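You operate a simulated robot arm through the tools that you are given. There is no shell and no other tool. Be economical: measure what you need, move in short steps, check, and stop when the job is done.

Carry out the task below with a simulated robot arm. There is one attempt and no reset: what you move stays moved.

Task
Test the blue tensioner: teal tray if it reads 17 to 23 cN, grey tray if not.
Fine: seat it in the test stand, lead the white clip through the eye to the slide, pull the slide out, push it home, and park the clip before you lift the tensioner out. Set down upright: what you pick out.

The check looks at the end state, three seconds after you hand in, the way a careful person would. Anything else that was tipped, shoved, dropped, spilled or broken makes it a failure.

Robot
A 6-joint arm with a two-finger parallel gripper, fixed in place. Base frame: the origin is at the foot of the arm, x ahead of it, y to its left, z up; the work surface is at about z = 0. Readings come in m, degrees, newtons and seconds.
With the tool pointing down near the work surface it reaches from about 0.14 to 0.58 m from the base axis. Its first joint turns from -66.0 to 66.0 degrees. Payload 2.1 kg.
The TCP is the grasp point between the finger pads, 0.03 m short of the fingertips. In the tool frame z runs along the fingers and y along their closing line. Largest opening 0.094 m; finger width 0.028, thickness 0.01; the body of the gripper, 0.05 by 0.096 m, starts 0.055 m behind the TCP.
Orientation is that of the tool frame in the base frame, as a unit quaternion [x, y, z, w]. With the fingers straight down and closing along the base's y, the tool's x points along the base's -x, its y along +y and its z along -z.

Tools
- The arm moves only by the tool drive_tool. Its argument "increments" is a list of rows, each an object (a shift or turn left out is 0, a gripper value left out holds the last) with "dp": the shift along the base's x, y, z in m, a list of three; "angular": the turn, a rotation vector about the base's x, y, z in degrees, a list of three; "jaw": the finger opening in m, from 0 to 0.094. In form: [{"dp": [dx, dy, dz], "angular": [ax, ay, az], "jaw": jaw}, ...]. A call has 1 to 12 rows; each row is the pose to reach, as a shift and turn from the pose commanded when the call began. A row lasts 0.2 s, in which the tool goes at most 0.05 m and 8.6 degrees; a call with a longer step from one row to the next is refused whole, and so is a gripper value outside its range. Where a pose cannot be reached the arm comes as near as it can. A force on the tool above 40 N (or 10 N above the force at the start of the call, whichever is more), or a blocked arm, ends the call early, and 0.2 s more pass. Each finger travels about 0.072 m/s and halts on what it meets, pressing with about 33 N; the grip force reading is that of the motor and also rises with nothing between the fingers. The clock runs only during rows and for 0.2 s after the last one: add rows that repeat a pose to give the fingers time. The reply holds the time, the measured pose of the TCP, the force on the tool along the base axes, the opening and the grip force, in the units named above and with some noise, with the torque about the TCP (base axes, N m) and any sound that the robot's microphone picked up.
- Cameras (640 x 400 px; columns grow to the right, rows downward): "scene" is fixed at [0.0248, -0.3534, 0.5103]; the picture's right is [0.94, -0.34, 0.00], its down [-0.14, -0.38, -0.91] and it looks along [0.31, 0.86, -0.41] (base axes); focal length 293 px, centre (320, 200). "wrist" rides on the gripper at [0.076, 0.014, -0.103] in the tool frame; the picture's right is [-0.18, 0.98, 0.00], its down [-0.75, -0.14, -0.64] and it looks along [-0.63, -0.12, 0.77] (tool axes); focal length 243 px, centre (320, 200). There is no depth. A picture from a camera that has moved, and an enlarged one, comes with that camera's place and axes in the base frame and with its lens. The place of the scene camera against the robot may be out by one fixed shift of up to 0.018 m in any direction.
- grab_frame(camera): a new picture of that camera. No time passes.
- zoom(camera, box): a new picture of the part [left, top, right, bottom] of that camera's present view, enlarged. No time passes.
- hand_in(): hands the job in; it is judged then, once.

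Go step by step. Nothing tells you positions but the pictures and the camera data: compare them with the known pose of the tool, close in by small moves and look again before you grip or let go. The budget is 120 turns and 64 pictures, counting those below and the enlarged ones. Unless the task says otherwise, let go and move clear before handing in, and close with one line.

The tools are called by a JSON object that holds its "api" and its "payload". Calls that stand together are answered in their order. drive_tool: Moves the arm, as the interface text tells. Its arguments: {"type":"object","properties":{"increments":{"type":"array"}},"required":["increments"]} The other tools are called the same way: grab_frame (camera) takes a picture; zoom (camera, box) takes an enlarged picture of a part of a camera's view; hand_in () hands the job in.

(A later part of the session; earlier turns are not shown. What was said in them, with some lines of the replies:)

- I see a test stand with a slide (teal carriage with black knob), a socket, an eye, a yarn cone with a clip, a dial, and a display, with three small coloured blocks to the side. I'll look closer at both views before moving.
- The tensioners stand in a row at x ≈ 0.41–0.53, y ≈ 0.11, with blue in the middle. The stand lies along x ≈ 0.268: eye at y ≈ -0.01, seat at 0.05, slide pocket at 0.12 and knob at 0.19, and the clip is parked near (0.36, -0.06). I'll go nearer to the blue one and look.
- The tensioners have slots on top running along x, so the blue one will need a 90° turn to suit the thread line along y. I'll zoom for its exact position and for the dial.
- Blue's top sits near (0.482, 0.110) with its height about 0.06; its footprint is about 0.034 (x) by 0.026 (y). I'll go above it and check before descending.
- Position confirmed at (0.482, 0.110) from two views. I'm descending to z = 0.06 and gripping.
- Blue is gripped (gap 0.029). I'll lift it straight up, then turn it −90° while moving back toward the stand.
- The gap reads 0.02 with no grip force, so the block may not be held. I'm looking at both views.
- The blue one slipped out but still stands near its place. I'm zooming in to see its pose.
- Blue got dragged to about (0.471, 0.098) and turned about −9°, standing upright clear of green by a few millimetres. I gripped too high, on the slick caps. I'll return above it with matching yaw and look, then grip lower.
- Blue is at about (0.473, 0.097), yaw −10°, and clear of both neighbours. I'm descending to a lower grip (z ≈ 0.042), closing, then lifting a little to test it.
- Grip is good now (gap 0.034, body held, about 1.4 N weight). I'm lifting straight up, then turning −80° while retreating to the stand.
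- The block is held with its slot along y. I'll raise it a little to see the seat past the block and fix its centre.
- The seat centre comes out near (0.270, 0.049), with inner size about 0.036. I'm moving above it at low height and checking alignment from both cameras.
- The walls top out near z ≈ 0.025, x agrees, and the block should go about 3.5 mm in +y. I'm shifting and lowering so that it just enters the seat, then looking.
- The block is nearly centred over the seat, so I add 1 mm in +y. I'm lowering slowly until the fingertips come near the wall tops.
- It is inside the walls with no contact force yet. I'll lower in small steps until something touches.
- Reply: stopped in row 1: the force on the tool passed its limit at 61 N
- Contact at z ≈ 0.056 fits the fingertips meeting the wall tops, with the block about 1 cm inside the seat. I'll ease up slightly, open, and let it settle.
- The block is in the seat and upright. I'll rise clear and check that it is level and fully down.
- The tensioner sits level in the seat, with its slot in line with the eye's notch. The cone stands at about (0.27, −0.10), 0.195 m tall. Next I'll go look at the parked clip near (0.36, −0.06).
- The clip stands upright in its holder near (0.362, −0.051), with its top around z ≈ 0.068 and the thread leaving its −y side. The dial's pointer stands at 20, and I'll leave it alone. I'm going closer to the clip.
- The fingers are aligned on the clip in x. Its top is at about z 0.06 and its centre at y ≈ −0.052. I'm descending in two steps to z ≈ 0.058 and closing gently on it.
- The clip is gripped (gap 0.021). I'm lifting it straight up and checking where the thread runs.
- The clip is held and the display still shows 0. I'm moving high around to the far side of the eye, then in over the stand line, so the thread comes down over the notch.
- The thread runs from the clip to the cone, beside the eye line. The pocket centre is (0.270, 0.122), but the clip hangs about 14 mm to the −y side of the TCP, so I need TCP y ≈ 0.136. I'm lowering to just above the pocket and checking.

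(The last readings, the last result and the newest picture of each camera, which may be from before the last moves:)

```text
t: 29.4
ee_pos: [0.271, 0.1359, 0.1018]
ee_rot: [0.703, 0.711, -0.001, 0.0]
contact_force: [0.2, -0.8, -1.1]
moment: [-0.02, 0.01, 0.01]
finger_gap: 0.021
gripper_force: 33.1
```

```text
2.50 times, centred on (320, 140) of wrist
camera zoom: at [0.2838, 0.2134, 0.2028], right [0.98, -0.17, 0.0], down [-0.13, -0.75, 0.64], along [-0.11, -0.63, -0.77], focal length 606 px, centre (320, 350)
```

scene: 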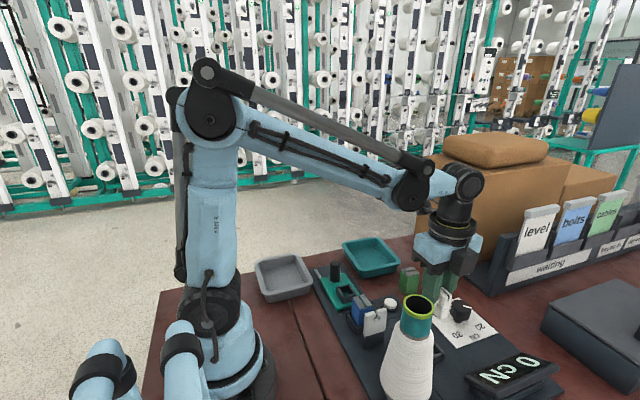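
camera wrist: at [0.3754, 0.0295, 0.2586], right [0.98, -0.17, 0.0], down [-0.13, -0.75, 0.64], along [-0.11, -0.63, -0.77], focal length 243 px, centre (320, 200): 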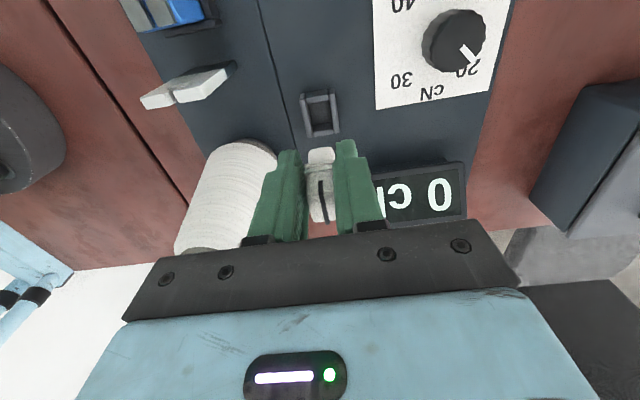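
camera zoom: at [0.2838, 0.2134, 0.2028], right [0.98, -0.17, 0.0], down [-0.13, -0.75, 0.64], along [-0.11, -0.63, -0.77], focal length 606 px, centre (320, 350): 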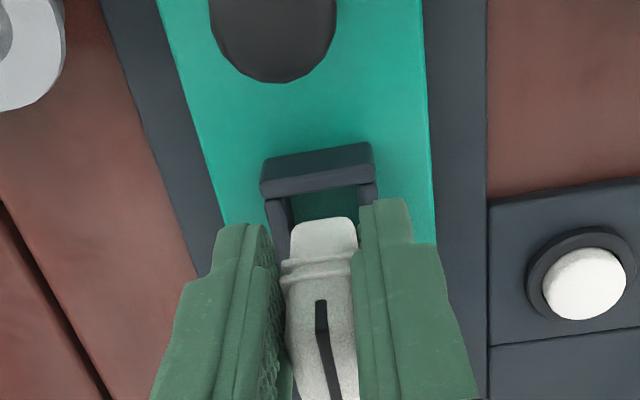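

Alignment looks consistent in x, and in y to about 2 mm. I'm lowering a further 10 mm so the clip's foot meets the rim level, and checking again.

{"api": "drive_tool", "payload": {"increments": [{"dp": [0, 0, -0.006]}, {"dp": [0, 0, -0.012]}, {"dp": [0, 0, -0.012]}]}}

{"api": "zoom", "payload": {"camera": "scene", "box": [320, 260, 400, 340]}}

{"api": "zoom", "payload": {"camera": "wrist", "box": [270, 90, 370, 190]}}

```text
t: 30.2
ee_pos: [0.271, 0.1367, 0.09]
ee_rot: [0.703, 0.711, -0.001, 0.0]
contact_force: [0.4, -0.1, 5.4]
moment: [-0.01, 0.02, 0.02]
finger_gap: 0.0207
gripper_force: 33.3
```

```text
5.00 times, centred on (360, 300) of scene
camera zoom: at [0.0248, -0.3534, 0.5103], right [0.94, -0.34, 0.0], down [-0.14, -0.38, -0.91], along [0.31, 0.86, -0.41], focal length 1466 px, centre (120, -300)
```

zoom: 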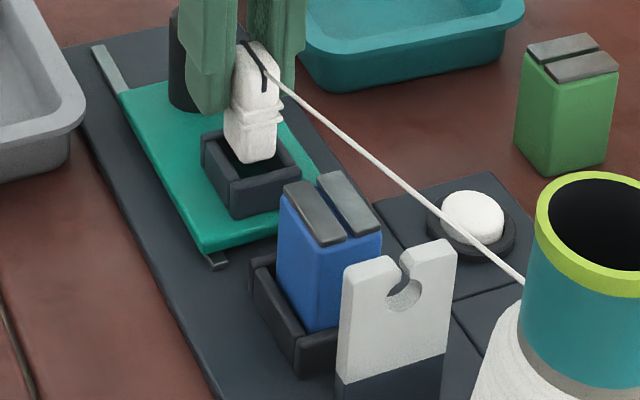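

```text
4.00 times, centred on (320, 140) of wrist
camera zoom: at [0.2837, 0.2143, 0.191], right [0.98, -0.17, 0.0], down [-0.13, -0.75, 0.64], along [-0.11, -0.63, -0.77], focal length 970 px, centre (320, 440)
```

zoom: 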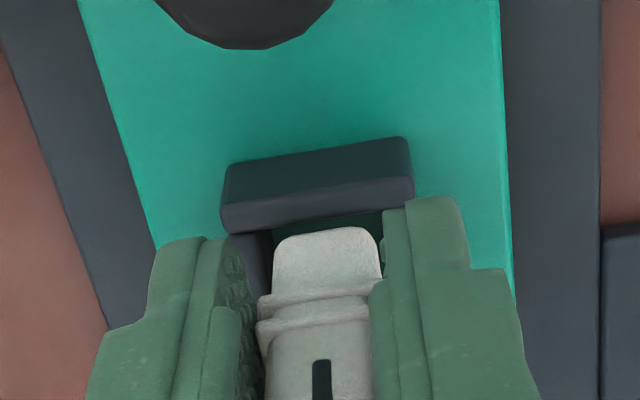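

There is light contact (5 N): the clip's foot seems to be catching on the +x rim, where the wrist view shows less gap. I'm lifting 3 mm, shifting −1 mm x and +1.5 mm y, and lowering gently.

{"api": "drive_tool", "payload": {"increments": [{"dp": [0, 0, 0.003]}, {"dp": [-0.001, 0.0015, 0.003]}, {"dp": [-0.001, 0.0015, 0]}, {"dp": [-0.001, 0.0015, -0.003]}, {"dp": [-0.001, 0.0015, -0.006]}, {"dp": [-0.001, 0.0015, -0.006]}]}}

```text
t: 31.6
ee_pos: [0.2688, 0.1374, 0.083]
ee_rot: [0.703, 0.711, -0.001, 0.0]
contact_force: [0.8, -0.1, 24.9]
moment: [-0.02, -0.05, -0.03]
finger_gap: 0.0209
gripper_force: 33.6
```

Force has risen to 25 N at z ≈ 0.083. I need to see what is touching.

{"api": "zoom", "payload": {"camera": "scene", "box": [330, 255, 390, 315]}}

{"api": "zoom", "payload": {"camera": "wrist", "box": [270, 90, 370, 190]}}

```text
6.67 times, centred on (360, 285) of scene
camera zoom: at [0.0247, -0.3534, 0.5103], right [0.94, -0.34, 0.0], down [-0.14, -0.38, -0.91], along [0.31, 0.86, -0.41], focal length 1955 px, centre (53, -367)
```

zoom: 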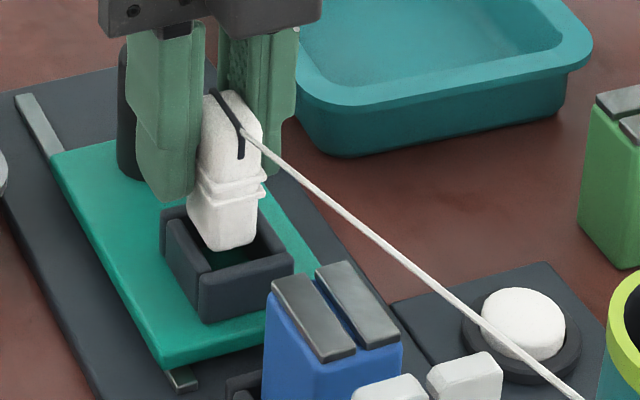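

```text
4.00 times, centred on (320, 140) of wrist
camera zoom: at [0.2821, 0.2146, 0.1849], right [0.98, -0.17, 0.0], down [-0.13, -0.75, 0.64], along [-0.11, -0.63, -0.77], focal length 970 px, centre (320, 440)
```

zoom: 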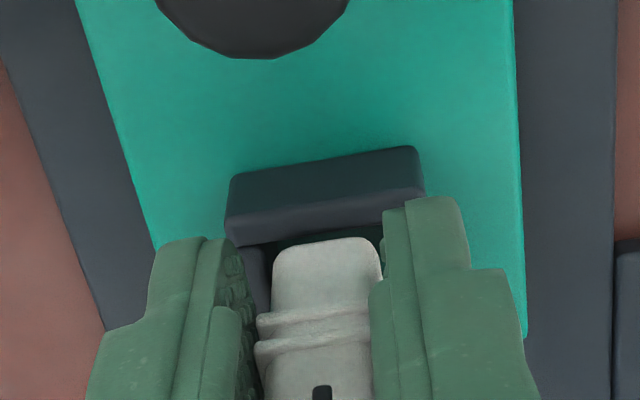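

I need to resolve what the foot rests on, so I take a sharper zoom of the pocket.

{"api": "zoom", "payload": {"camera": "scene", "box": [340, 263, 380, 303]}}

```text
10.00 times, centred on (360, 283) of scene
camera zoom: at [0.0247, -0.3534, 0.5103], right [0.94, -0.34, 0.0], down [-0.14, -0.38, -0.91], along [0.31, 0.86, -0.41], focal length 2932 px, centre (-80, -630)
```

zoom: 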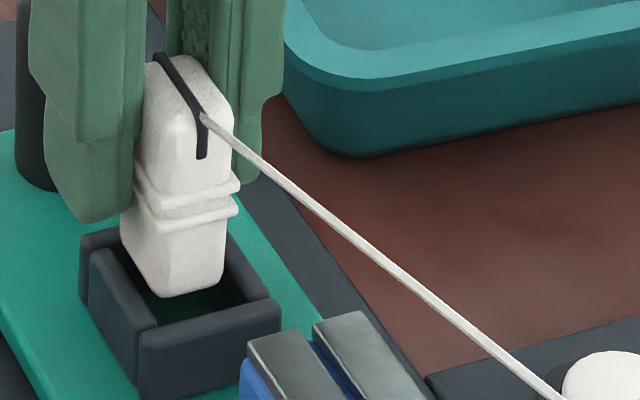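

Torque shows the contact lies toward the +y end of the foot, and the scene view shows free room on the −y side. So I lift, shift −5 mm y and +0.5 mm x, and lower gently.

{"api": "drive_tool", "payload": {"increments": [{"dp": [0, 0, 0.005]}, {"dp": [0, 0, 0.008]}, {"dp": [0.0005, -0.005, 0.008]}, {"dp": [0.0005, -0.005, 0.004]}, {"dp": [0.0005, -0.005, 0.0]}, {"dp": [0.0005, -0.005, -0.003]}, {"dp": [0.0005, -0.005, -0.003]}]}}

{"api": "zoom", "payload": {"camera": "scene", "box": [340, 263, 380, 303]}}

```text
t: 33.2
ee_pos: [0.2702, 0.1333, 0.0803]
ee_rot: [0.703, 0.711, 0.0, 0.001]
contact_force: [-0.8, 0.5, -0.8]
moment: [0.0, 0.0, -0.01]
finger_gap: 0.0209
gripper_force: 33.2
```

```text
10.00 times, centred on (360, 283) of scene
camera zoom: at [0.0248, -0.3534, 0.5103], right [0.94, -0.34, 0.0], down [-0.14, -0.38, -0.91], along [0.31, 0.86, -0.41], focal length 2932 px, centre (-80, -630)
```

zoom: 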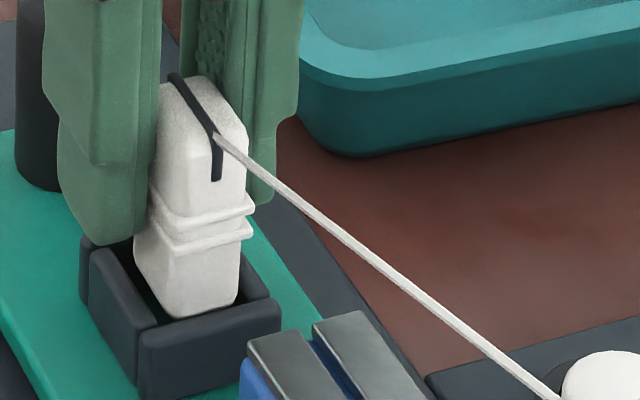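

The foot now goes in without force. I'm continuing down in small steps until it seats.

{"api": "drive_tool", "payload": {"increments": [{"dp": [0, 0.001, -0.002]}, {"dp": [0, 0.001, -0.004]}, {"dp": [0, 0.001, -0.006]}, {"dp": [0, 0.001, -0.008]}, {"dp": [0, 0.001, -0.008]}]}}

{"api": "zoom", "payload": {"camera": "scene", "box": [330, 250, 440, 360]}}

```text
t: 34.4
ee_pos: [0.2708, 0.1351, 0.0718]
ee_rot: [0.704, 0.711, -0.001, 0.001]
contact_force: [0.2, 0.4, -0.2]
moment: [0.02, -0.01, -0.01]
finger_gap: 0.0208
gripper_force: 32.8
```

```text
3.64 times, centred on (385, 305) of scene
camera zoom: at [0.0248, -0.3534, 0.5103], right [0.94, -0.34, 0.0], down [-0.14, -0.38, -0.91], along [0.31, 0.86, -0.41], focal length 1066 px, centre (84, -182)
```

zoom: 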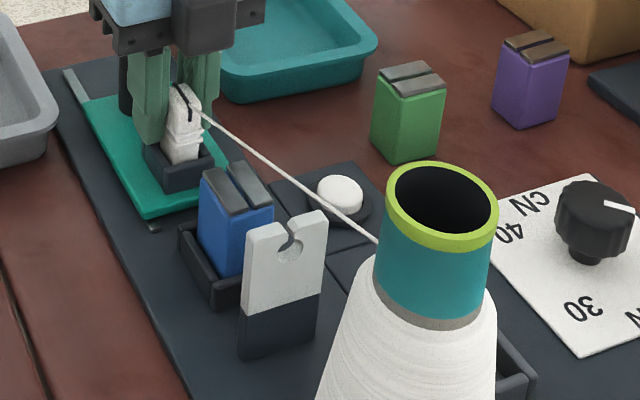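

The clip is in the pocket but not at the bottom yet. The thread still runs straight above the eye. I'll go on down until contact, then look at the thread.

{"api": "drive_tool", "payload": {"increments": [{"dp": [0, 0, -0.002]}, {"dp": [0, 0, -0.004]}, {"dp": [0, 0, -0.006]}, {"dp": [0, 0, -0.006]}]}}

```text
t: 35.1
ee_pos: [0.2699, 0.1352, 0.0692]
ee_rot: [0.703, 0.711, -0.002, 0.001]
contact_force: [-1.7, 0.2, 12.6]
moment: [0.1, -0.14, 0.01]
finger_gap: 0.0208
gripper_force: 33.2
stopped in row 3: the force on the tool passed its limit at 56 N (the readings are from after the stop); the commanded pose is now the measured one
```

Firm contact at z ≈ 0.069, so the clip is down or the fingertips are on the rim. I'm easing up 1 mm, opening, and looking at the clip and thread.

{"api": "drive_tool", "payload": {"increments": [{"dp": [0, 0, 0.001]}, {"dp": [0, 0, 0.001], "jaw": 0.035}, {"dp": [0, 0, 0.001]}, {"dp": [0, 0, 0.02]}, {"dp": [0, 0, 0.05]}, {"dp": [0, 0, 0.09]}, {"dp": [0, 0, 0.09]}]}}

{"api": "zoom", "payload": {"camera": "scene", "box": [320, 240, 440, 360]}}

```text
t: 36.7
ee_pos: [0.2711, 0.1329, 0.1594]
ee_rot: [0.704, 0.711, -0.002, 0.001]
contact_force: [0.0, -0.1, -0.2]
moment: [0.01, -0.02, -0.03]
finger_gap: 0.0348
gripper_force: 0.1
```

```text
3.33 times, centred on (380, 300) of scene
camera zoom: at [0.0248, -0.3534, 0.5103], right [0.94, -0.34, 0.0], down [-0.14, -0.38, -0.91], along [0.31, 0.86, -0.41], focal length 978 px, centre (120, -133)
```

zoom: 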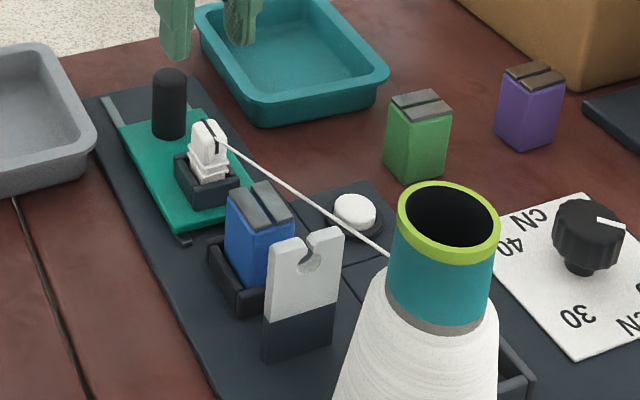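

The clip now sits fully in the slide's pocket. I'll check from the wrist whether the thread lies over or beside the eye.

{"api": "drive_tool", "payload": {"increments": [{"dp": [0, 0, 0.04], "jaw": 0.08}, {"dp": [0, -0.02, 0.07]}, {"dp": [0, -0.03, 0.08]}, {"dp": [0, -0.03, 0.08]}]}}

{"api": "zoom", "payload": {"camera": "wrist", "box": [200, 20, 440, 240]}}

```text
t: 37.7
ee_pos: [0.2723, 0.105, 0.2389]
ee_rot: [0.704, 0.71, -0.001, 0.0]
contact_force: [0.1, 0.2, -0.3]
moment: [0.01, 0.03, 0.04]
finger_gap: 0.0802
gripper_force: 0.1
```

```text
1.82 times, centred on (320, 130) of wrist
camera zoom: at [0.286, 0.1813, 0.3433], right [0.98, -0.17, 0.0], down [-0.13, -0.75, 0.64], along [-0.11, -0.63, -0.76], focal length 441 px, centre (320, 327)
```

zoom: 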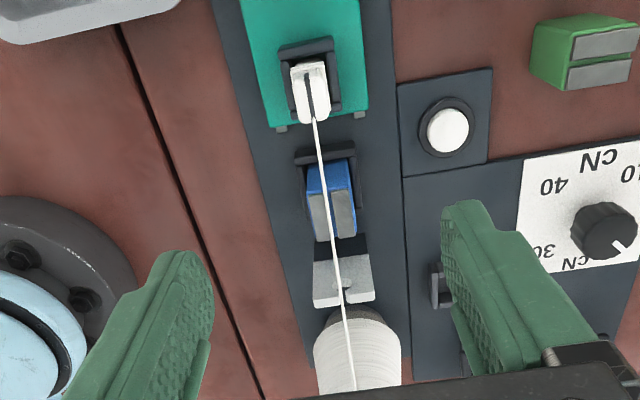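

The thread floats in a straight line above the eye rather than in its notch, because I carried the clip around instead of over the eye. I'll take the clip again, bring it back around to the cone side, and pass it low over the notch.

{"api": "drive_tool", "payload": {"increments": [{"dp": [0, 0.03, -0.03], "jaw": 0.045}, {"dp": [0, 0.03, -0.08]}, {"dp": [0, 0.03, -0.12]}, {"dp": [0, 0.03, -0.15]}, {"dp": [0, 0.03, -0.169]}, {"dp": [0, 0.03, -0.169]}, {"dp": [0, 0.03, -0.169], "jaw": 0.005}, {"dp": [0, 0.03, -0.169]}, {"dp": [0, 0.03, -0.169]}, {"dp": [0, 0.03, -0.169]}]}}

```text
t: 39.9
ee_pos: [0.2697, 0.1334, 0.069]
ee_rot: [0.703, 0.711, -0.003, 0.0]
contact_force: [-18.8, 0.3, -29.5]
moment: [0.21, 0.34, -0.44]
finger_gap: 0.0335
gripper_force: 45.4
```

The fingers closed on the outside of the pocket walls (gap 0.0335), so I was slightly too low. I'm opening, rising 7 mm, and closing again.

{"api": "drive_tool", "payload": {"increments": [{"dp": [0, 0, 0], "jaw": 0.045}, {"dp": [0, 0, 0]}, {"dp": [0, 0, 0.004]}, {"dp": [0, 0, 0.008]}, {"dp": [0, 0, 0.008]}]}}

{"api": "drive_tool", "payload": {"increments": [{"jaw": 0.005}, {"jaw": 0.005}, {"jaw": 0.005}, {"jaw": 0.005}]}}

```text
t: 41.1
ee_pos: [0.27, 0.134, 0.0784]
ee_rot: [0.703, 0.711, -0.002, 0.001]
contact_force: [-0.7, -0.3, -0.8]
moment: [-0.03, 0.0, 0.01]
finger_gap: 0.045
gripper_force: 0.2
```

```text
t: 42.1
ee_pos: [0.2695, 0.1335, 0.0792]
ee_rot: [0.704, 0.71, -0.002, 0.001]
contact_force: [-3.0, -0.1, 57.6]
moment: [-0.71, 0.13, -0.06]
finger_gap: 0.0174
gripper_force: 33.1
```

There is a large upward force as the fingers close, so I'm looking before going on.

{"api": "zoom", "payload": {"camera": "scene", "box": [335, 255, 385, 305]}}

{"api": "zoom", "payload": {"camera": "wrist", "box": [260, 90, 380, 210]}}

```text
8.00 times, centred on (360, 280) of scene
camera zoom: at [0.0247, -0.3534, 0.5103], right [0.94, -0.34, 0.0], down [-0.14, -0.38, -0.91], along [0.31, 0.86, -0.41], focal length 2346 px, centre (0, -440)
```

zoom: 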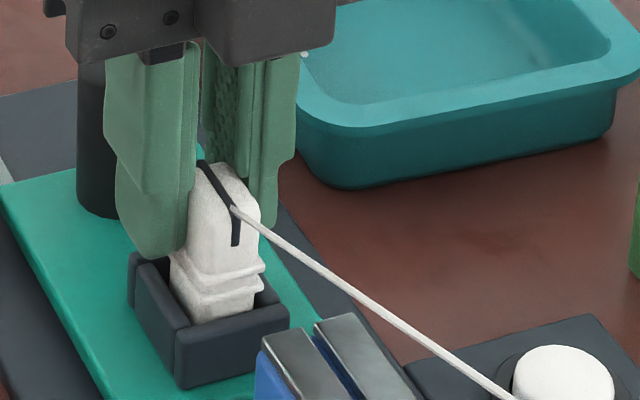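

```text
3.33 times, centred on (320, 150) of wrist
camera zoom: at [0.2841, 0.2112, 0.1808], right [0.98, -0.17, 0.0], down [-0.13, -0.75, 0.64], along [-0.11, -0.63, -0.76], focal length 809 px, centre (320, 367)
```

zoom: 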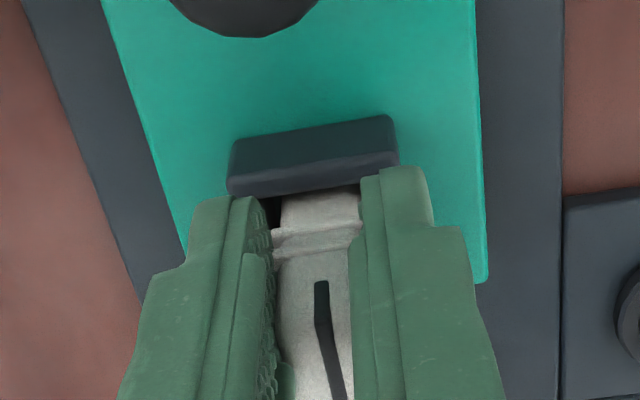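

The grip on the upper part of the clip looks centred. I'll lift slowly by a few millimetres to relieve the force and see whether the clip follows.

{"api": "drive_tool", "payload": {"increments": [{"dp": [0, 0, 0.001]}, {"dp": [0, 0, 0.002]}, {"dp": [0, 0, 0.003]}, {"dp": [0, 0, 0.004]}, {"dp": [0, 0, 0.004]}]}}

```text
t: 43.3
ee_pos: [0.2705, 0.1344, 0.0825]
ee_rot: [0.703, 0.711, -0.001, -0.001]
contact_force: [-0.2, -0.6, 0.0]
moment: [0.01, 0.01, 0.03]
finger_gap: 0.0172
gripper_force: 33.0
```

Force is gone and the clip is held. I'm lifting up and going back around to the cone side via x ≈ 0.36.

{"api": "drive_tool", "payload": {"increments": [{"dp": [0, 0, 0.02]}, {"dp": [0, 0, 0.04]}, {"dp": [0, 0, 0.06]}, {"dp": [0, 0, 0.08]}, {"dp": [0, 0, 0.085]}, {"dp": [0, 0, 0.085]}]}}

{"api": "drive_tool", "payload": {"increments": [{"dp": [0.03, -0.02, 0]}, {"dp": [0.06, -0.04, 0]}, {"dp": [0.085, -0.07, 0]}, {"dp": [0.09, -0.1, 0]}, {"dp": [0.09, -0.13, 0]}, {"dp": [0.085, -0.16, 0]}, {"dp": [0.06, -0.165, 0]}, {"dp": [0.03, -0.165, 0]}, {"dp": [0.0005, -0.165, 0]}, {"dp": [0.0005, -0.165, 0]}]}}

{"api": "grab_frame", "payload": {"camera": "scene"}}

```text
t: 44.7
ee_pos: [0.2699, 0.135, 0.1661]
ee_rot: [0.703, 0.711, -0.002, 0.001]
contact_force: [0.3, 0.9, 0.2]
moment: [0.02, 0.0, 0.0]
finger_gap: 0.0169
gripper_force: 33.1
```

```text
t: 46.9
ee_pos: [0.271, -0.0318, 0.1673]
ee_rot: [0.703, 0.711, -0.002, 0.0]
contact_force: [-0.2, 0.1, -0.3]
moment: [0.0, 0.02, 0.0]
finger_gap: 0.0169
gripper_force: 32.8
```

```text
11 pictures are left
```

scene: 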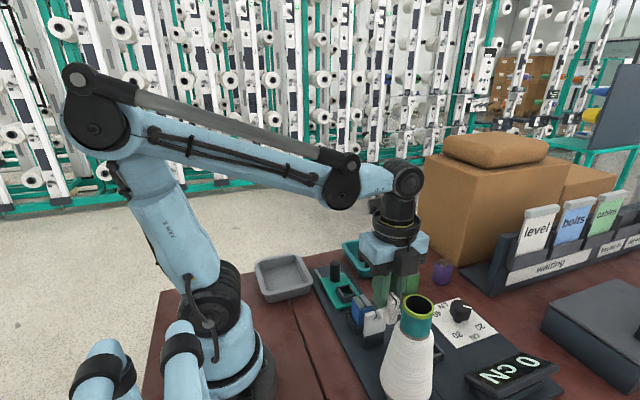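

I have 11 pictures left, so I must spare them. The clip is on the cone side of the eye at x = 0.27. I'm passing it low straight over the notch along +y, then on toward the pocket.

{"api": "drive_tool", "payload": {"increments": [{"dp": [0, 0, -0.008]}, {"dp": [0, 0.02, -0.008]}, {"dp": [0, 0.04, -0.008]}, {"dp": [0, 0.06, -0.01]}, {"dp": [0, 0.07, -0.025]}, {"dp": [0, 0.09, -0.025]}, {"dp": [0, 0.11, -0.025]}, {"dp": [0, 0.135, -0.025]}, {"dp": [-0.0005, 0.165, -0.03]}, {"dp": [-0.0005, 0.165, -0.045]}, {"dp": [-0.0005, 0.165, -0.06]}, {"dp": [-0.0005, 0.165, -0.06]}]}}

{"api": "zoom", "payload": {"camera": "scene", "box": [330, 250, 430, 350]}}

```text
t: 49.5
ee_pos: [0.2703, 0.133, 0.1051]
ee_rot: [0.704, 0.711, -0.001, 0.001]
contact_force: [0.5, 0.7, 0.2]
moment: [0.02, -0.04, 0.03]
finger_gap: 0.0171
gripper_force: 32.9
```

```text
4.00 times, centred on (380, 300) of scene
camera zoom: at [0.0248, -0.3534, 0.5103], right [0.94, -0.34, 0.0], down [-0.14, -0.38, -0.91], along [0.31, 0.86, -0.41], focal length 1173 px, centre (80, -200)
```

zoom: 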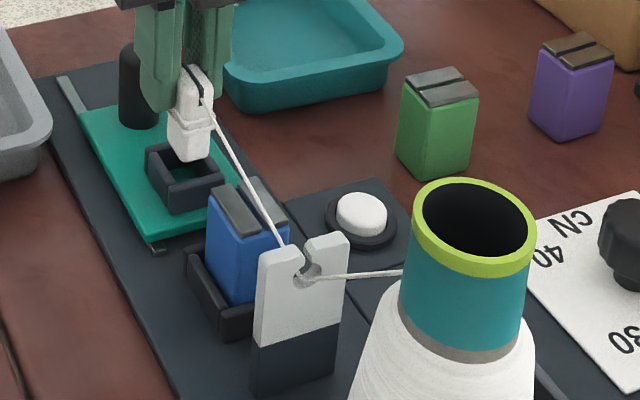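

The thread now runs through the eye to the clip. I'm lowering straight into the pocket at the same x, y it was picked from.

{"api": "drive_tool", "payload": {"increments": [{"dp": [0, 0, -0.006]}, {"dp": [0, 0, -0.012]}, {"dp": [0, 0, -0.016]}, {"dp": [0, 0, -0.02]}, {"dp": [0, 0, -0.022]}, {"dp": [0, 0, -0.022]}]}}

```text
t: 50.9
ee_pos: [0.27, 0.1342, 0.0861]
ee_rot: [0.703, 0.711, -0.001, 0.001]
contact_force: [-0.5, 0.2, -0.2]
moment: [0.01, 0.01, 0.02]
finger_gap: 0.0172
gripper_force: 32.4
```

{"api": "drive_tool", "payload": {"increments": [{"dp": [0, 0, -0.001]}, {"dp": [0, 0, -0.002]}, {"dp": [0, 0, -0.003]}, {"dp": [0, 0, -0.004]}, {"dp": [0, 0, -0.005]}, {"dp": [0, 0, -0.006]}, {"dp": [0, 0, -0.006]}]}}

```text
t: 52.5
ee_pos: [0.2701, 0.1355, 0.0798]
ee_rot: [0.703, 0.711, -0.002, 0.0]
contact_force: [-2.3, -1.7, 23.5]
moment: [-0.23, 0.1, -0.02]
finger_gap: 0.017
gripper_force: 33.3
```

The clip is seated (it stopped at the same depth). I'm releasing, rising, and moving over the slide's knob at about (0.269, 0.189).

{"api": "drive_tool", "payload": {"increments": [{"dp": [0, 0, 0.001], "jaw": 0.04}, {"dp": [0, 0, 0.001]}, {"dp": [0, 0, 0.025]}, {"dp": [0, 0, 0.06]}, {"dp": [0, 0.03, 0.075], "jaw": 0.06}, {"dp": [-0.001, 0.054, 0.075]}, {"dp": [-0.001, 0.054, 0.075]}]}}

{"api": "grab_frame", "payload": {"camera": "scene"}}

```text
t: 54.1
ee_pos: [0.2689, 0.1901, 0.1544]
ee_rot: [0.705, 0.71, -0.002, 0.0]
contact_force: [0.3, 0.9, -0.3]
moment: [-0.03, -0.01, -0.03]
finger_gap: 0.0601
gripper_force: 0.2
```

```text
9 pictures are left
```

scene: 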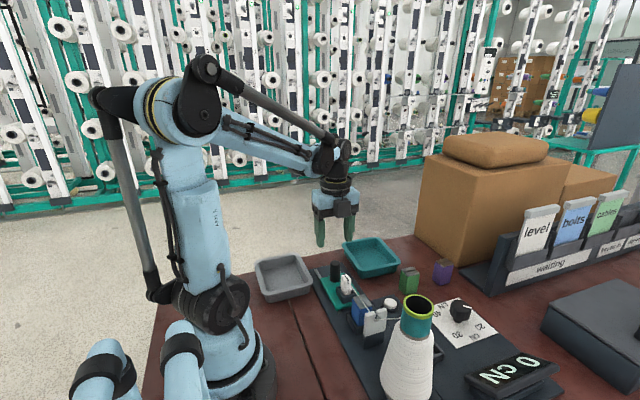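

I'm descending on the knob, closing on it, and checking the gap.

{"api": "drive_tool", "payload": {"increments": [{"dp": [0, 0, -0.04]}, {"dp": [0, 0, -0.07]}, {"dp": [0, 0, -0.092]}, {"dp": [0, 0, -0.092]}, {"dp": [0, 0, -0.092], "jaw": 0.01}, {"dp": [0, 0, -0.092]}, {"dp": [0, 0, -0.092]}, {"dp": [0, 0, -0.092]}, {"dp": [0, 0, -0.092]}]}}

```text
t: 56.1
ee_pos: [0.2695, 0.1892, 0.0613]
ee_rot: [0.704, 0.71, 0.001, 0.002]
contact_force: [3.9, 0.4, -4.2]
moment: [-0.06, 0.92, 0.1]
finger_gap: 0.0251
gripper_force: 44.8
stopped in row 9: the force on the tool passed its limit at 40 N (the readings are from after the stop); the commanded pose is now the measured one
```

The knob is gripped (gap 0.025). I'm pulling the slide out along +y steadily.

{"api": "drive_tool", "payload": {"increments": [{"dp": [0, 0.008, 0]}, {"dp": [0, 0.016, 0]}, {"dp": [0, 0.024, 0]}, {"dp": [0, 0.032, 0]}, {"dp": [0, 0.04, 0]}, {"dp": [0, 0.04, 0]}]}}

{"api": "grab_frame", "payload": {"camera": "scene"}}

```text
t: 57.5
ee_pos: [0.2703, 0.2301, 0.0615]
ee_rot: [0.704, 0.71, 0.001, 0.003]
contact_force: [11.6, 0.4, 0.1]
moment: [-0.56, 0.91, 0.02]
finger_gap: 0.0254
gripper_force: 45.0
```

```text
8 pictures are left
```

scene: 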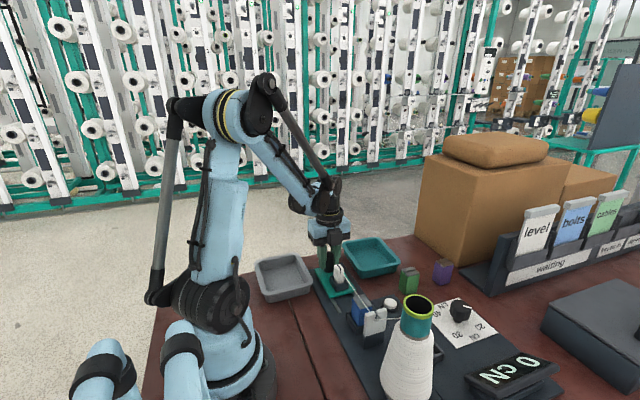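

The slide moved 4 cm and the display still seems to read 0. I'm pulling further toward its end stop.

{"api": "drive_tool", "payload": {"increments": [{"dp": [0, 0.006, 0]}, {"dp": [0, 0.012, 0]}, {"dp": [0, 0.018, 0]}, {"dp": [0, 0.024, 0]}, {"dp": [0, 0.03, 0]}, {"dp": [0, 0.03, 0]}]}}

{"api": "zoom", "payload": {"camera": "scene", "box": [320, 240, 560, 400]}}

```text
t: 58.9
ee_pos: [0.2701, 0.2591, 0.0613]
ee_rot: [0.705, 0.71, 0.002, 0.002]
contact_force: [8.6, -0.3, 0.8]
moment: [-0.1, 0.95, 0.05]
finger_gap: 0.0253
gripper_force: 45.0
```

```text
2.50 times, centred on (440, 320) of scene
camera zoom: at [0.0248, -0.3534, 0.5103], right [0.94, -0.34, 0.0], down [-0.14, -0.38, -0.91], along [0.31, 0.86, -0.41], focal length 733 px, centre (20, -100)
```

zoom: 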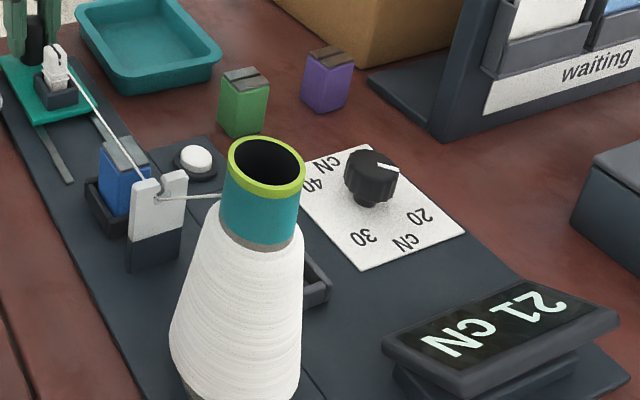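

The display now shows a value, drawn upside-down to this camera. I'm zooming to read it surely.

{"api": "zoom", "payload": {"camera": "scene", "box": [455, 335, 565, 400]}}

```text
5.82 times, centred on (510, 368) of scene
camera zoom: at [0.0248, -0.3534, 0.5103], right [0.94, -0.34, 0.0], down [-0.14, -0.38, -0.91], along [0.31, 0.86, -0.41], focal length 1706 px, centre (-786, -774)
```

zoom: 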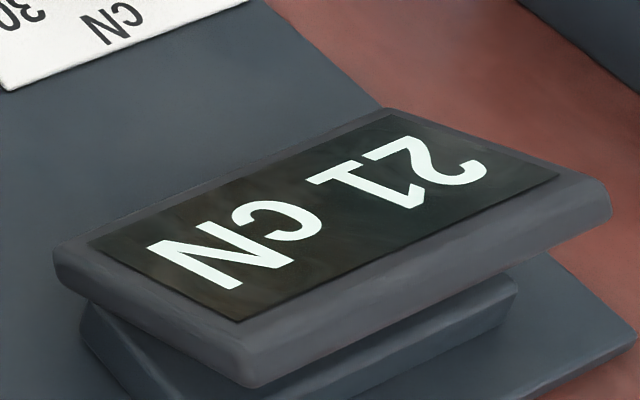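

It reads 21 cN (upside-down: 2, 1, c, N). To be sure that the slide is fully out and the reading final, I'll pull a little further to the stop.

{"api": "drive_tool", "payload": {"increments": [{"dp": [0, 0.005, 0]}, {"dp": [0, 0.01, 0]}, {"dp": [0, 0.015, 0]}, {"dp": [0, 0.015, 0]}, {"dp": [0, 0.015, 0]}]}}

```text
t: 59.5
ee_pos: [0.2706, 0.2609, 0.0613]
ee_rot: [0.706, 0.708, -0.006, 0.007]
contact_force: [1.8, -6.0, 0.1]
moment: [0.41, 0.18, 0.0]
finger_gap: 0.0254
gripper_force: 45.4
stopped in row 2: the force on the tool passed its limit at 48 N (the readings are from after the stop); the commanded pose is now the measured one
```

That is the end stop, so the 21 cN was read at practically full travel. Now I push the slide home.

{"api": "drive_tool", "payload": {"increments": [{"dp": [0, -0.01, 0]}, {"dp": [0, -0.02, 0]}, {"dp": [0, -0.03, 0]}, {"dp": [0, -0.04, 0]}, {"dp": [0, -0.05, 0]}, {"dp": [0, -0.06, 0]}, {"dp": [0, -0.067, 0]}, {"dp": [0, -0.071, 0]}, {"dp": [0, -0.074, 0]}, {"dp": [0, -0.076, 0]}, {"dp": [0, -0.076, 0]}]}}

```text
t: 61.9
ee_pos: [0.2701, 0.1884, 0.0595]
ee_rot: [0.705, 0.709, -0.001, 0.004]
contact_force: [6.0, 35.2, -11.2]
moment: [0.64, 0.05, 0.03]
finger_gap: 0.0253
gripper_force: 45.2
```

The slide is home (35 N against the stop). I'm relieving, releasing the knob, rising, and going back over the clip.

{"api": "drive_tool", "payload": {"increments": [{"dp": [0, 0.0035, 0]}, {"dp": [0, 0.0035, 0], "jaw": 0.06}, {"dp": [0, 0.0035, 0]}, {"dp": [0, 0.0035, 0.03]}, {"dp": [0, 0.0035, 0.07]}, {"dp": [0, 0.0035, 0.1]}, {"dp": [0, -0.025, 0.1], "jaw": 0.04}, {"dp": [0, -0.0497, 0.1]}, {"dp": [0, -0.0497, 0.06]}, {"dp": [0, -0.0497, 0.03]}, {"dp": [0, -0.0497, 0.017]}, {"dp": [0, -0.0497, 0.017]}]}}

```text
t: 64.5
ee_pos: [0.2681, 0.1327, 0.079]
ee_rot: [0.705, 0.709, -0.005, 0.006]
contact_force: [-0.3, -1.3, 0.1]
moment: [-0.02, 0.0, -0.01]
finger_gap: 0.04
gripper_force: 0.1
```

I'm correcting a slight tilt picked up at the stops and closing on the clip.

{"api": "drive_tool", "payload": {"increments": [{"dp": [0.0007, 0.001, 0], "angular": [0.6, 0, 0]}, {"dp": [0.0007, 0.001, 0], "angular": [0.6, 0, 0], "jaw": 0.005}, {"dp": [0.0007, 0.001, 0], "angular": [0.6, 0, 0]}, {"dp": [0.0007, 0.001, 0], "angular": [0.6, 0, 0]}, {"dp": [0.0007, 0.001, 0.001], "angular": [0.6, 0, 0]}, {"dp": [0.0007, 0.001, 0.003], "angular": [0.6, 0, 0]}, {"dp": [0.0007, 0.001, 0.003], "angular": [0.6, 0, 0]}]}}

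```text
t: 66.1
ee_pos: [0.2683, 0.1362, 0.0817]
ee_rot: [0.706, 0.708, -0.002, 0.003]
contact_force: [-0.2, -0.7, -1.8]
moment: [0.0, 0.01, 0.0]
finger_gap: 0.017
gripper_force: 32.7
```

The clip is held. I'm lifting and leading it back over the eye to the cone side (so the thread comes out), then across to above its holder.

{"api": "drive_tool", "payload": {"increments": [{"dp": [0, 0, 0.02]}, {"dp": [0, 0, 0.045]}, {"dp": [0, 0, 0.07]}, {"dp": [0, 0, 0.084]}, {"dp": [0.0005, -0.03, 0.084]}, {"dp": [0.0005, -0.06, 0.084]}, {"dp": [0.0005, -0.09, 0.084]}, {"dp": [0.0005, -0.12, 0.084]}, {"dp": [0.0005, -0.145, 0.084]}, {"dp": [0.0005, -0.167, 0.084]}, {"dp": [0.0005, -0.167, 0.084]}]}}

{"api": "drive_tool", "payload": {"increments": [{"dp": [0.03, 0, 0]}, {"dp": [0.06, -0.005, 0]}, {"dp": [0.09, -0.017, 0]}, {"dp": [0.09, -0.017, -0.03]}, {"dp": [0.09, -0.017, -0.06]}, {"dp": [0.09, -0.017, -0.06]}]}}

{"api": "zoom", "payload": {"camera": "wrist", "box": [220, 60, 420, 240]}}

```text
t: 68.5
ee_pos: [0.273, -0.0299, 0.1672]
ee_rot: [0.705, 0.709, -0.001, 0.003]
contact_force: [0.0, -0.5, 0.2]
moment: [0.0, 0.0, 0.01]
finger_gap: 0.0168
gripper_force: 33.1
```

```text
t: 69.9
ee_pos: [0.3629, -0.0482, 0.1041]
ee_rot: [0.706, 0.708, -0.002, 0.003]
contact_force: [0.5, 0.2, 0.2]
moment: [-0.02, 0.01, 0.01]
finger_gap: 0.0169
gripper_force: 33.1
```

```text
2.22 times, centred on (320, 150) of wrist
camera zoom: at [0.3757, 0.0302, 0.2055], right [0.98, -0.18, 0.0], down [-0.14, -0.75, 0.65], along [-0.11, -0.64, -0.76], focal length 539 px, centre (320, 311)
```

zoom: 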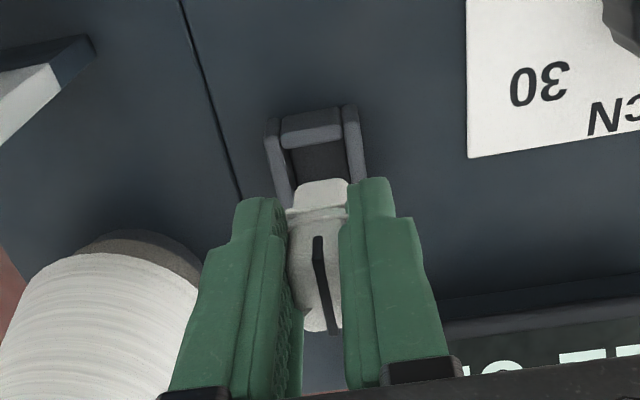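

The clip is above its holder and aligned in y; it needs about −1.5 mm in x. I'm lowering into the holder in small steps.

{"api": "drive_tool", "payload": {"increments": [{"dp": [-0.0015, 0, 0]}, {"dp": [-0.0015, 0, -0.008]}, {"dp": [-0.0015, 0, -0.016]}, {"dp": [-0.0015, 0, -0.022]}, {"dp": [-0.0015, 0, -0.028]}, {"dp": [-0.0015, 0, -0.032]}, {"dp": [-0.0015, 0, -0.032]}]}}

```text
t: 71.5
ee_pos: [0.3588, -0.0479, 0.0733]
ee_rot: [0.705, 0.709, -0.001, 0.003]
contact_force: [0.9, -0.4, -1.3]
moment: [-0.02, 0.01, 0.01]
finger_gap: 0.0166
gripper_force: 33.0
```

{"api": "drive_tool", "payload": {"increments": [{"dp": [0, 0, -0.002]}, {"dp": [0, 0, -0.004]}, {"dp": [0, 0, -0.006]}, {"dp": [0, 0, -0.008]}, {"dp": [0, 0, -0.01]}, {"dp": [0, 0, -0.01]}]}}

```text
t: 72.5
ee_pos: [0.3593, -0.0468, 0.0682]
ee_rot: [0.705, 0.709, -0.002, 0.002]
contact_force: [-0.3, 1.0, 17.3]
moment: [0.01, 0.06, 0.0]
finger_gap: 0.0172
gripper_force: 33.3
stopped in row 4: the force on the tool passed its limit at 48 N (the readings are from after the stop); the commanded pose is now the measured one
```

Floor contact came at the expected depth. I'm releasing, rising to the overview pose, and checking clip and block in one picture.

{"api": "drive_tool", "payload": {"increments": [{"dp": [0, 0, 0.001]}, {"dp": [0, 0, 0.001], "jaw": 0.04}, {"dp": [0, 0, 0.001]}, {"dp": [0, 0, 0.03]}, {"dp": [0, 0, 0.07]}, {"dp": [0, 0.02, 0.1]}, {"dp": [0, 0.056, 0.132]}, {"dp": [0, 0.056, 0.132]}]}}

{"api": "grab_frame", "payload": {"camera": "wrist"}}

```text
t: 74.3
ee_pos: [0.3578, 0.0101, 0.1989]
ee_rot: [0.706, 0.708, -0.003, 0.002]
contact_force: [-0.6, 0.1, -0.7]
moment: [0.0, -0.04, -0.02]
finger_gap: 0.0401
gripper_force: 0.0
```

```text
4 pictures are left
camera wrist: at [0.3728, 0.0869, 0.3012], right [0.98, -0.18, 0.0], down [-0.14, -0.75, 0.65], along [-0.12, -0.64, -0.76], focal length 243 px, centre (320, 200)
```

wrist: 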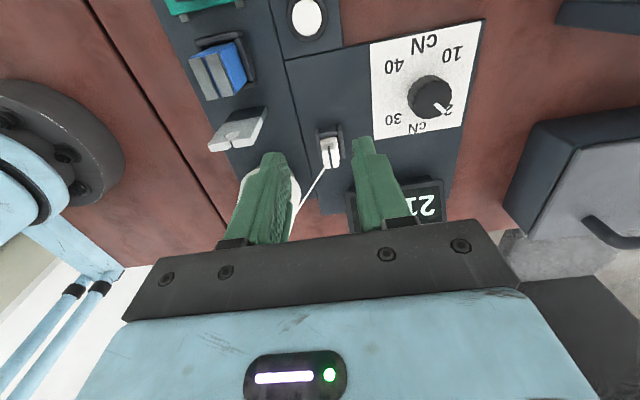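

The clip is parked, the thread is clear of the eye, and the display holds 21. Now I'm going back over the seat to take the blue tensioner.

{"api": "drive_tool", "payload": {"increments": [{"dp": [-0.04, 0.02, 0], "jaw": 0.06}, {"dp": [-0.089, 0.0425, 0]}, {"dp": [-0.089, 0.0425, -0.04]}, {"dp": [-0.089, 0.0425, -0.08]}, {"dp": [-0.089, 0.0425, -0.12]}, {"dp": [-0.089, 0.0425, -0.141]}, {"dp": [-0.089, 0.0425, -0.141]}, {"dp": [-0.089, 0.0425, -0.141], "jaw": 0.01}, {"dp": [-0.089, 0.0425, -0.141]}, {"dp": [-0.089, 0.0425, -0.141]}, {"dp": [-0.089, 0.0425, -0.141]}]}}

```text
refused: row 2 steps farther than a row can; nothing moved
```

{"api": "drive_tool", "payload": {"increments": [{"dp": [-0.04, 0.02, 0], "jaw": 0.06}, {"dp": [-0.08, 0.0425, 0]}, {"dp": [-0.089, 0.0425, -0.04]}, {"dp": [-0.089, 0.0425, -0.08]}, {"dp": [-0.089, 0.0425, -0.12]}, {"dp": [-0.089, 0.0425, -0.141]}, {"dp": [-0.089, 0.0425, -0.141]}, {"dp": [-0.089, 0.0425, -0.141], "jaw": 0.01}, {"dp": [-0.089, 0.0425, -0.141]}, {"dp": [-0.089, 0.0425, -0.141]}, {"dp": [-0.089, 0.0425, -0.141]}]}}

```text
t: 76.7
ee_pos: [0.2691, 0.053, 0.0589]
ee_rot: [0.706, 0.708, -0.002, 0.002]
contact_force: [2.3, 2.0, -3.4]
moment: [0.03, -0.18, 0.08]
finger_gap: 0.0339
gripper_force: 32.9
```

The body is gripped (gap 0.034). I'm lifting slowly straight out.

{"api": "drive_tool", "payload": {"increments": [{"dp": [0, 0, 0.006]}, {"dp": [0, 0, 0.012]}, {"dp": [0, 0, 0.02]}, {"dp": [0, 0, 0.03]}, {"dp": [0, 0, 0.05]}, {"dp": [0, 0, 0.075]}, {"dp": [0, 0, 0.1]}, {"dp": [0, 0, 0.1]}]}}

```text
t: 78.5
ee_pos: [0.2693, 0.0557, 0.1583]
ee_rot: [0.706, 0.708, -0.002, 0.002]
contact_force: [-0.4, 0.4, -1.2]
moment: [-0.01, 0.0, -0.03]
finger_gap: 0.0339
gripper_force: 32.9
```

Held at 1.2 N. I'm carrying it at this height to above the teal tray near (0.397, 0.248).

{"api": "drive_tool", "payload": {"increments": [{"dp": [0.025, 0.035, 0]}, {"dp": [0.05, 0.07, 0]}, {"dp": [0.075, 0.105, 0]}, {"dp": [0.1, 0.14, 0]}, {"dp": [0.128, 0.175, 0]}, {"dp": [0.128, 0.194, 0]}, {"dp": [0.128, 0.194, -0.03]}, {"dp": [0.128, 0.194, -0.05]}, {"dp": [0.128, 0.194, -0.05]}]}}

{"api": "grab_frame", "payload": {"camera": "wrist"}}

```text
t: 80.5
ee_pos: [0.3968, 0.2426, 0.1093]
ee_rot: [0.706, 0.708, -0.002, 0.001]
contact_force: [0.4, -0.4, -0.8]
moment: [0.01, -0.01, 0.0]
finger_gap: 0.0339
gripper_force: 33.0
```

```text
3 pictures are left
camera wrist: at [0.4109, 0.3209, 0.2105], right [0.98, -0.18, 0.0], down [-0.14, -0.75, 0.65], along [-0.12, -0.64, -0.76], focal length 243 px, centre (320, 200)
```

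wrist: 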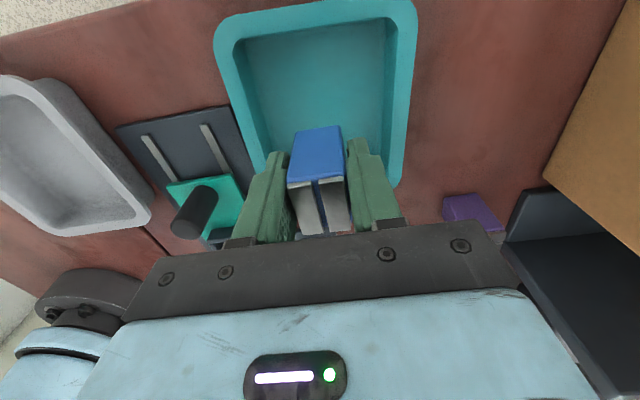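

The block is over the tray floor, whose centre is about (0.401, 0.249). I'm shifting slightly and lowering to near the floor.

{"api": "drive_tool", "payload": {"increments": [{"dp": [0.004, 0.005, 0]}, {"dp": [0.004, 0.005, -0.02]}, {"dp": [0.004, 0.005, -0.04]}, {"dp": [0.004, 0.005, -0.05]}, {"dp": [0.004, 0.005, -0.053]}, {"dp": [0.004, 0.005, -0.053]}]}}

```text
t: 81.9
ee_pos: [0.4043, 0.2511, 0.0565]
ee_rot: [0.706, 0.708, -0.001, 0.002]
contact_force: [-0.1, -0.7, -0.4]
moment: [0.0, -0.01, -0.01]
finger_gap: 0.0336
gripper_force: 33.0
```

{"api": "drive_tool", "payload": {"increments": [{"dp": [0, 0, -0.001]}, {"dp": [0, 0, -0.002]}, {"dp": [0, 0, -0.003]}, {"dp": [0, 0, -0.004]}, {"dp": [0, 0, -0.005]}, {"dp": [0, 0, -0.006]}, {"dp": [0, 0, -0.007]}, {"dp": [0, 0, -0.008]}, {"dp": [0, 0, -0.008]}]}}

```text
t: 83.9
ee_pos: [0.4026, 0.2503, 0.0486]
ee_rot: [0.706, 0.708, -0.002, 0.002]
contact_force: [1.0, -0.9, 26.4]
moment: [-0.07, -0.01, -0.01]
finger_gap: 0.0337
gripper_force: 33.1
```

The block rests on the tray floor. I'm easing off, opening, and rising clear.

{"api": "drive_tool", "payload": {"increments": [{"dp": [0, 0, 0.001]}, {"dp": [0, 0, 0.001], "jaw": 0.055}, {"dp": [0, 0, 0.001]}, {"dp": [0, 0, 0.001]}, {"dp": [0, 0, 0.03]}, {"dp": [0, 0, 0.06]}, {"dp": [0, 0, 0.1]}, {"dp": [0, 0, 0.14]}, {"dp": [0, 0, 0.18]}, {"dp": [0, 0, 0.2]}, {"dp": [0, 0, 0.2]}]}}

{"api": "zoom", "payload": {"camera": "scene", "box": [240, 220, 560, 400]}}

```text
t: 86.3
ee_pos: [0.4027, 0.2498, 0.2443]
ee_rot: [0.706, 0.708, -0.002, 0.002]
contact_force: [0.4, 0.5, -0.4]
moment: [0.03, 0.0, 0.01]
finger_gap: 0.0553
gripper_force: 0.0
```

```text
2.00 times, centred on (400, 310) of scene
camera zoom: at [0.0248, -0.3534, 0.5103], right [0.94, -0.34, 0.0], down [-0.14, -0.38, -0.91], along [0.31, 0.86, -0.41], focal length 586 px, centre (160, -20)
```

zoom: 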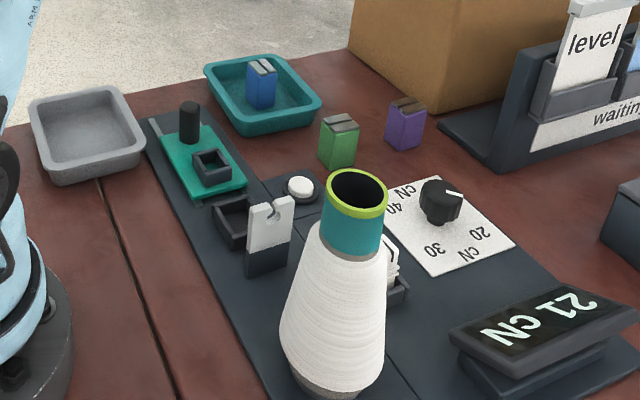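

Blue stands upright in the teal tray, the clip is parked, the slide is home, and the other tensioners are still standing. The gripper is open and clear, so I'm handing in.

{"api": "hand_in", "payload": {}}

```text
The job is handed in.
```

The blue tensioner read 21 cN, which is inside 17–23 cN, so I set it down upright in the teal tray; the slide is home and the clip is parked. On my first grip it slipped and shifted slightly on the table without tipping, and I also had to re-thread the clip once before the pull.
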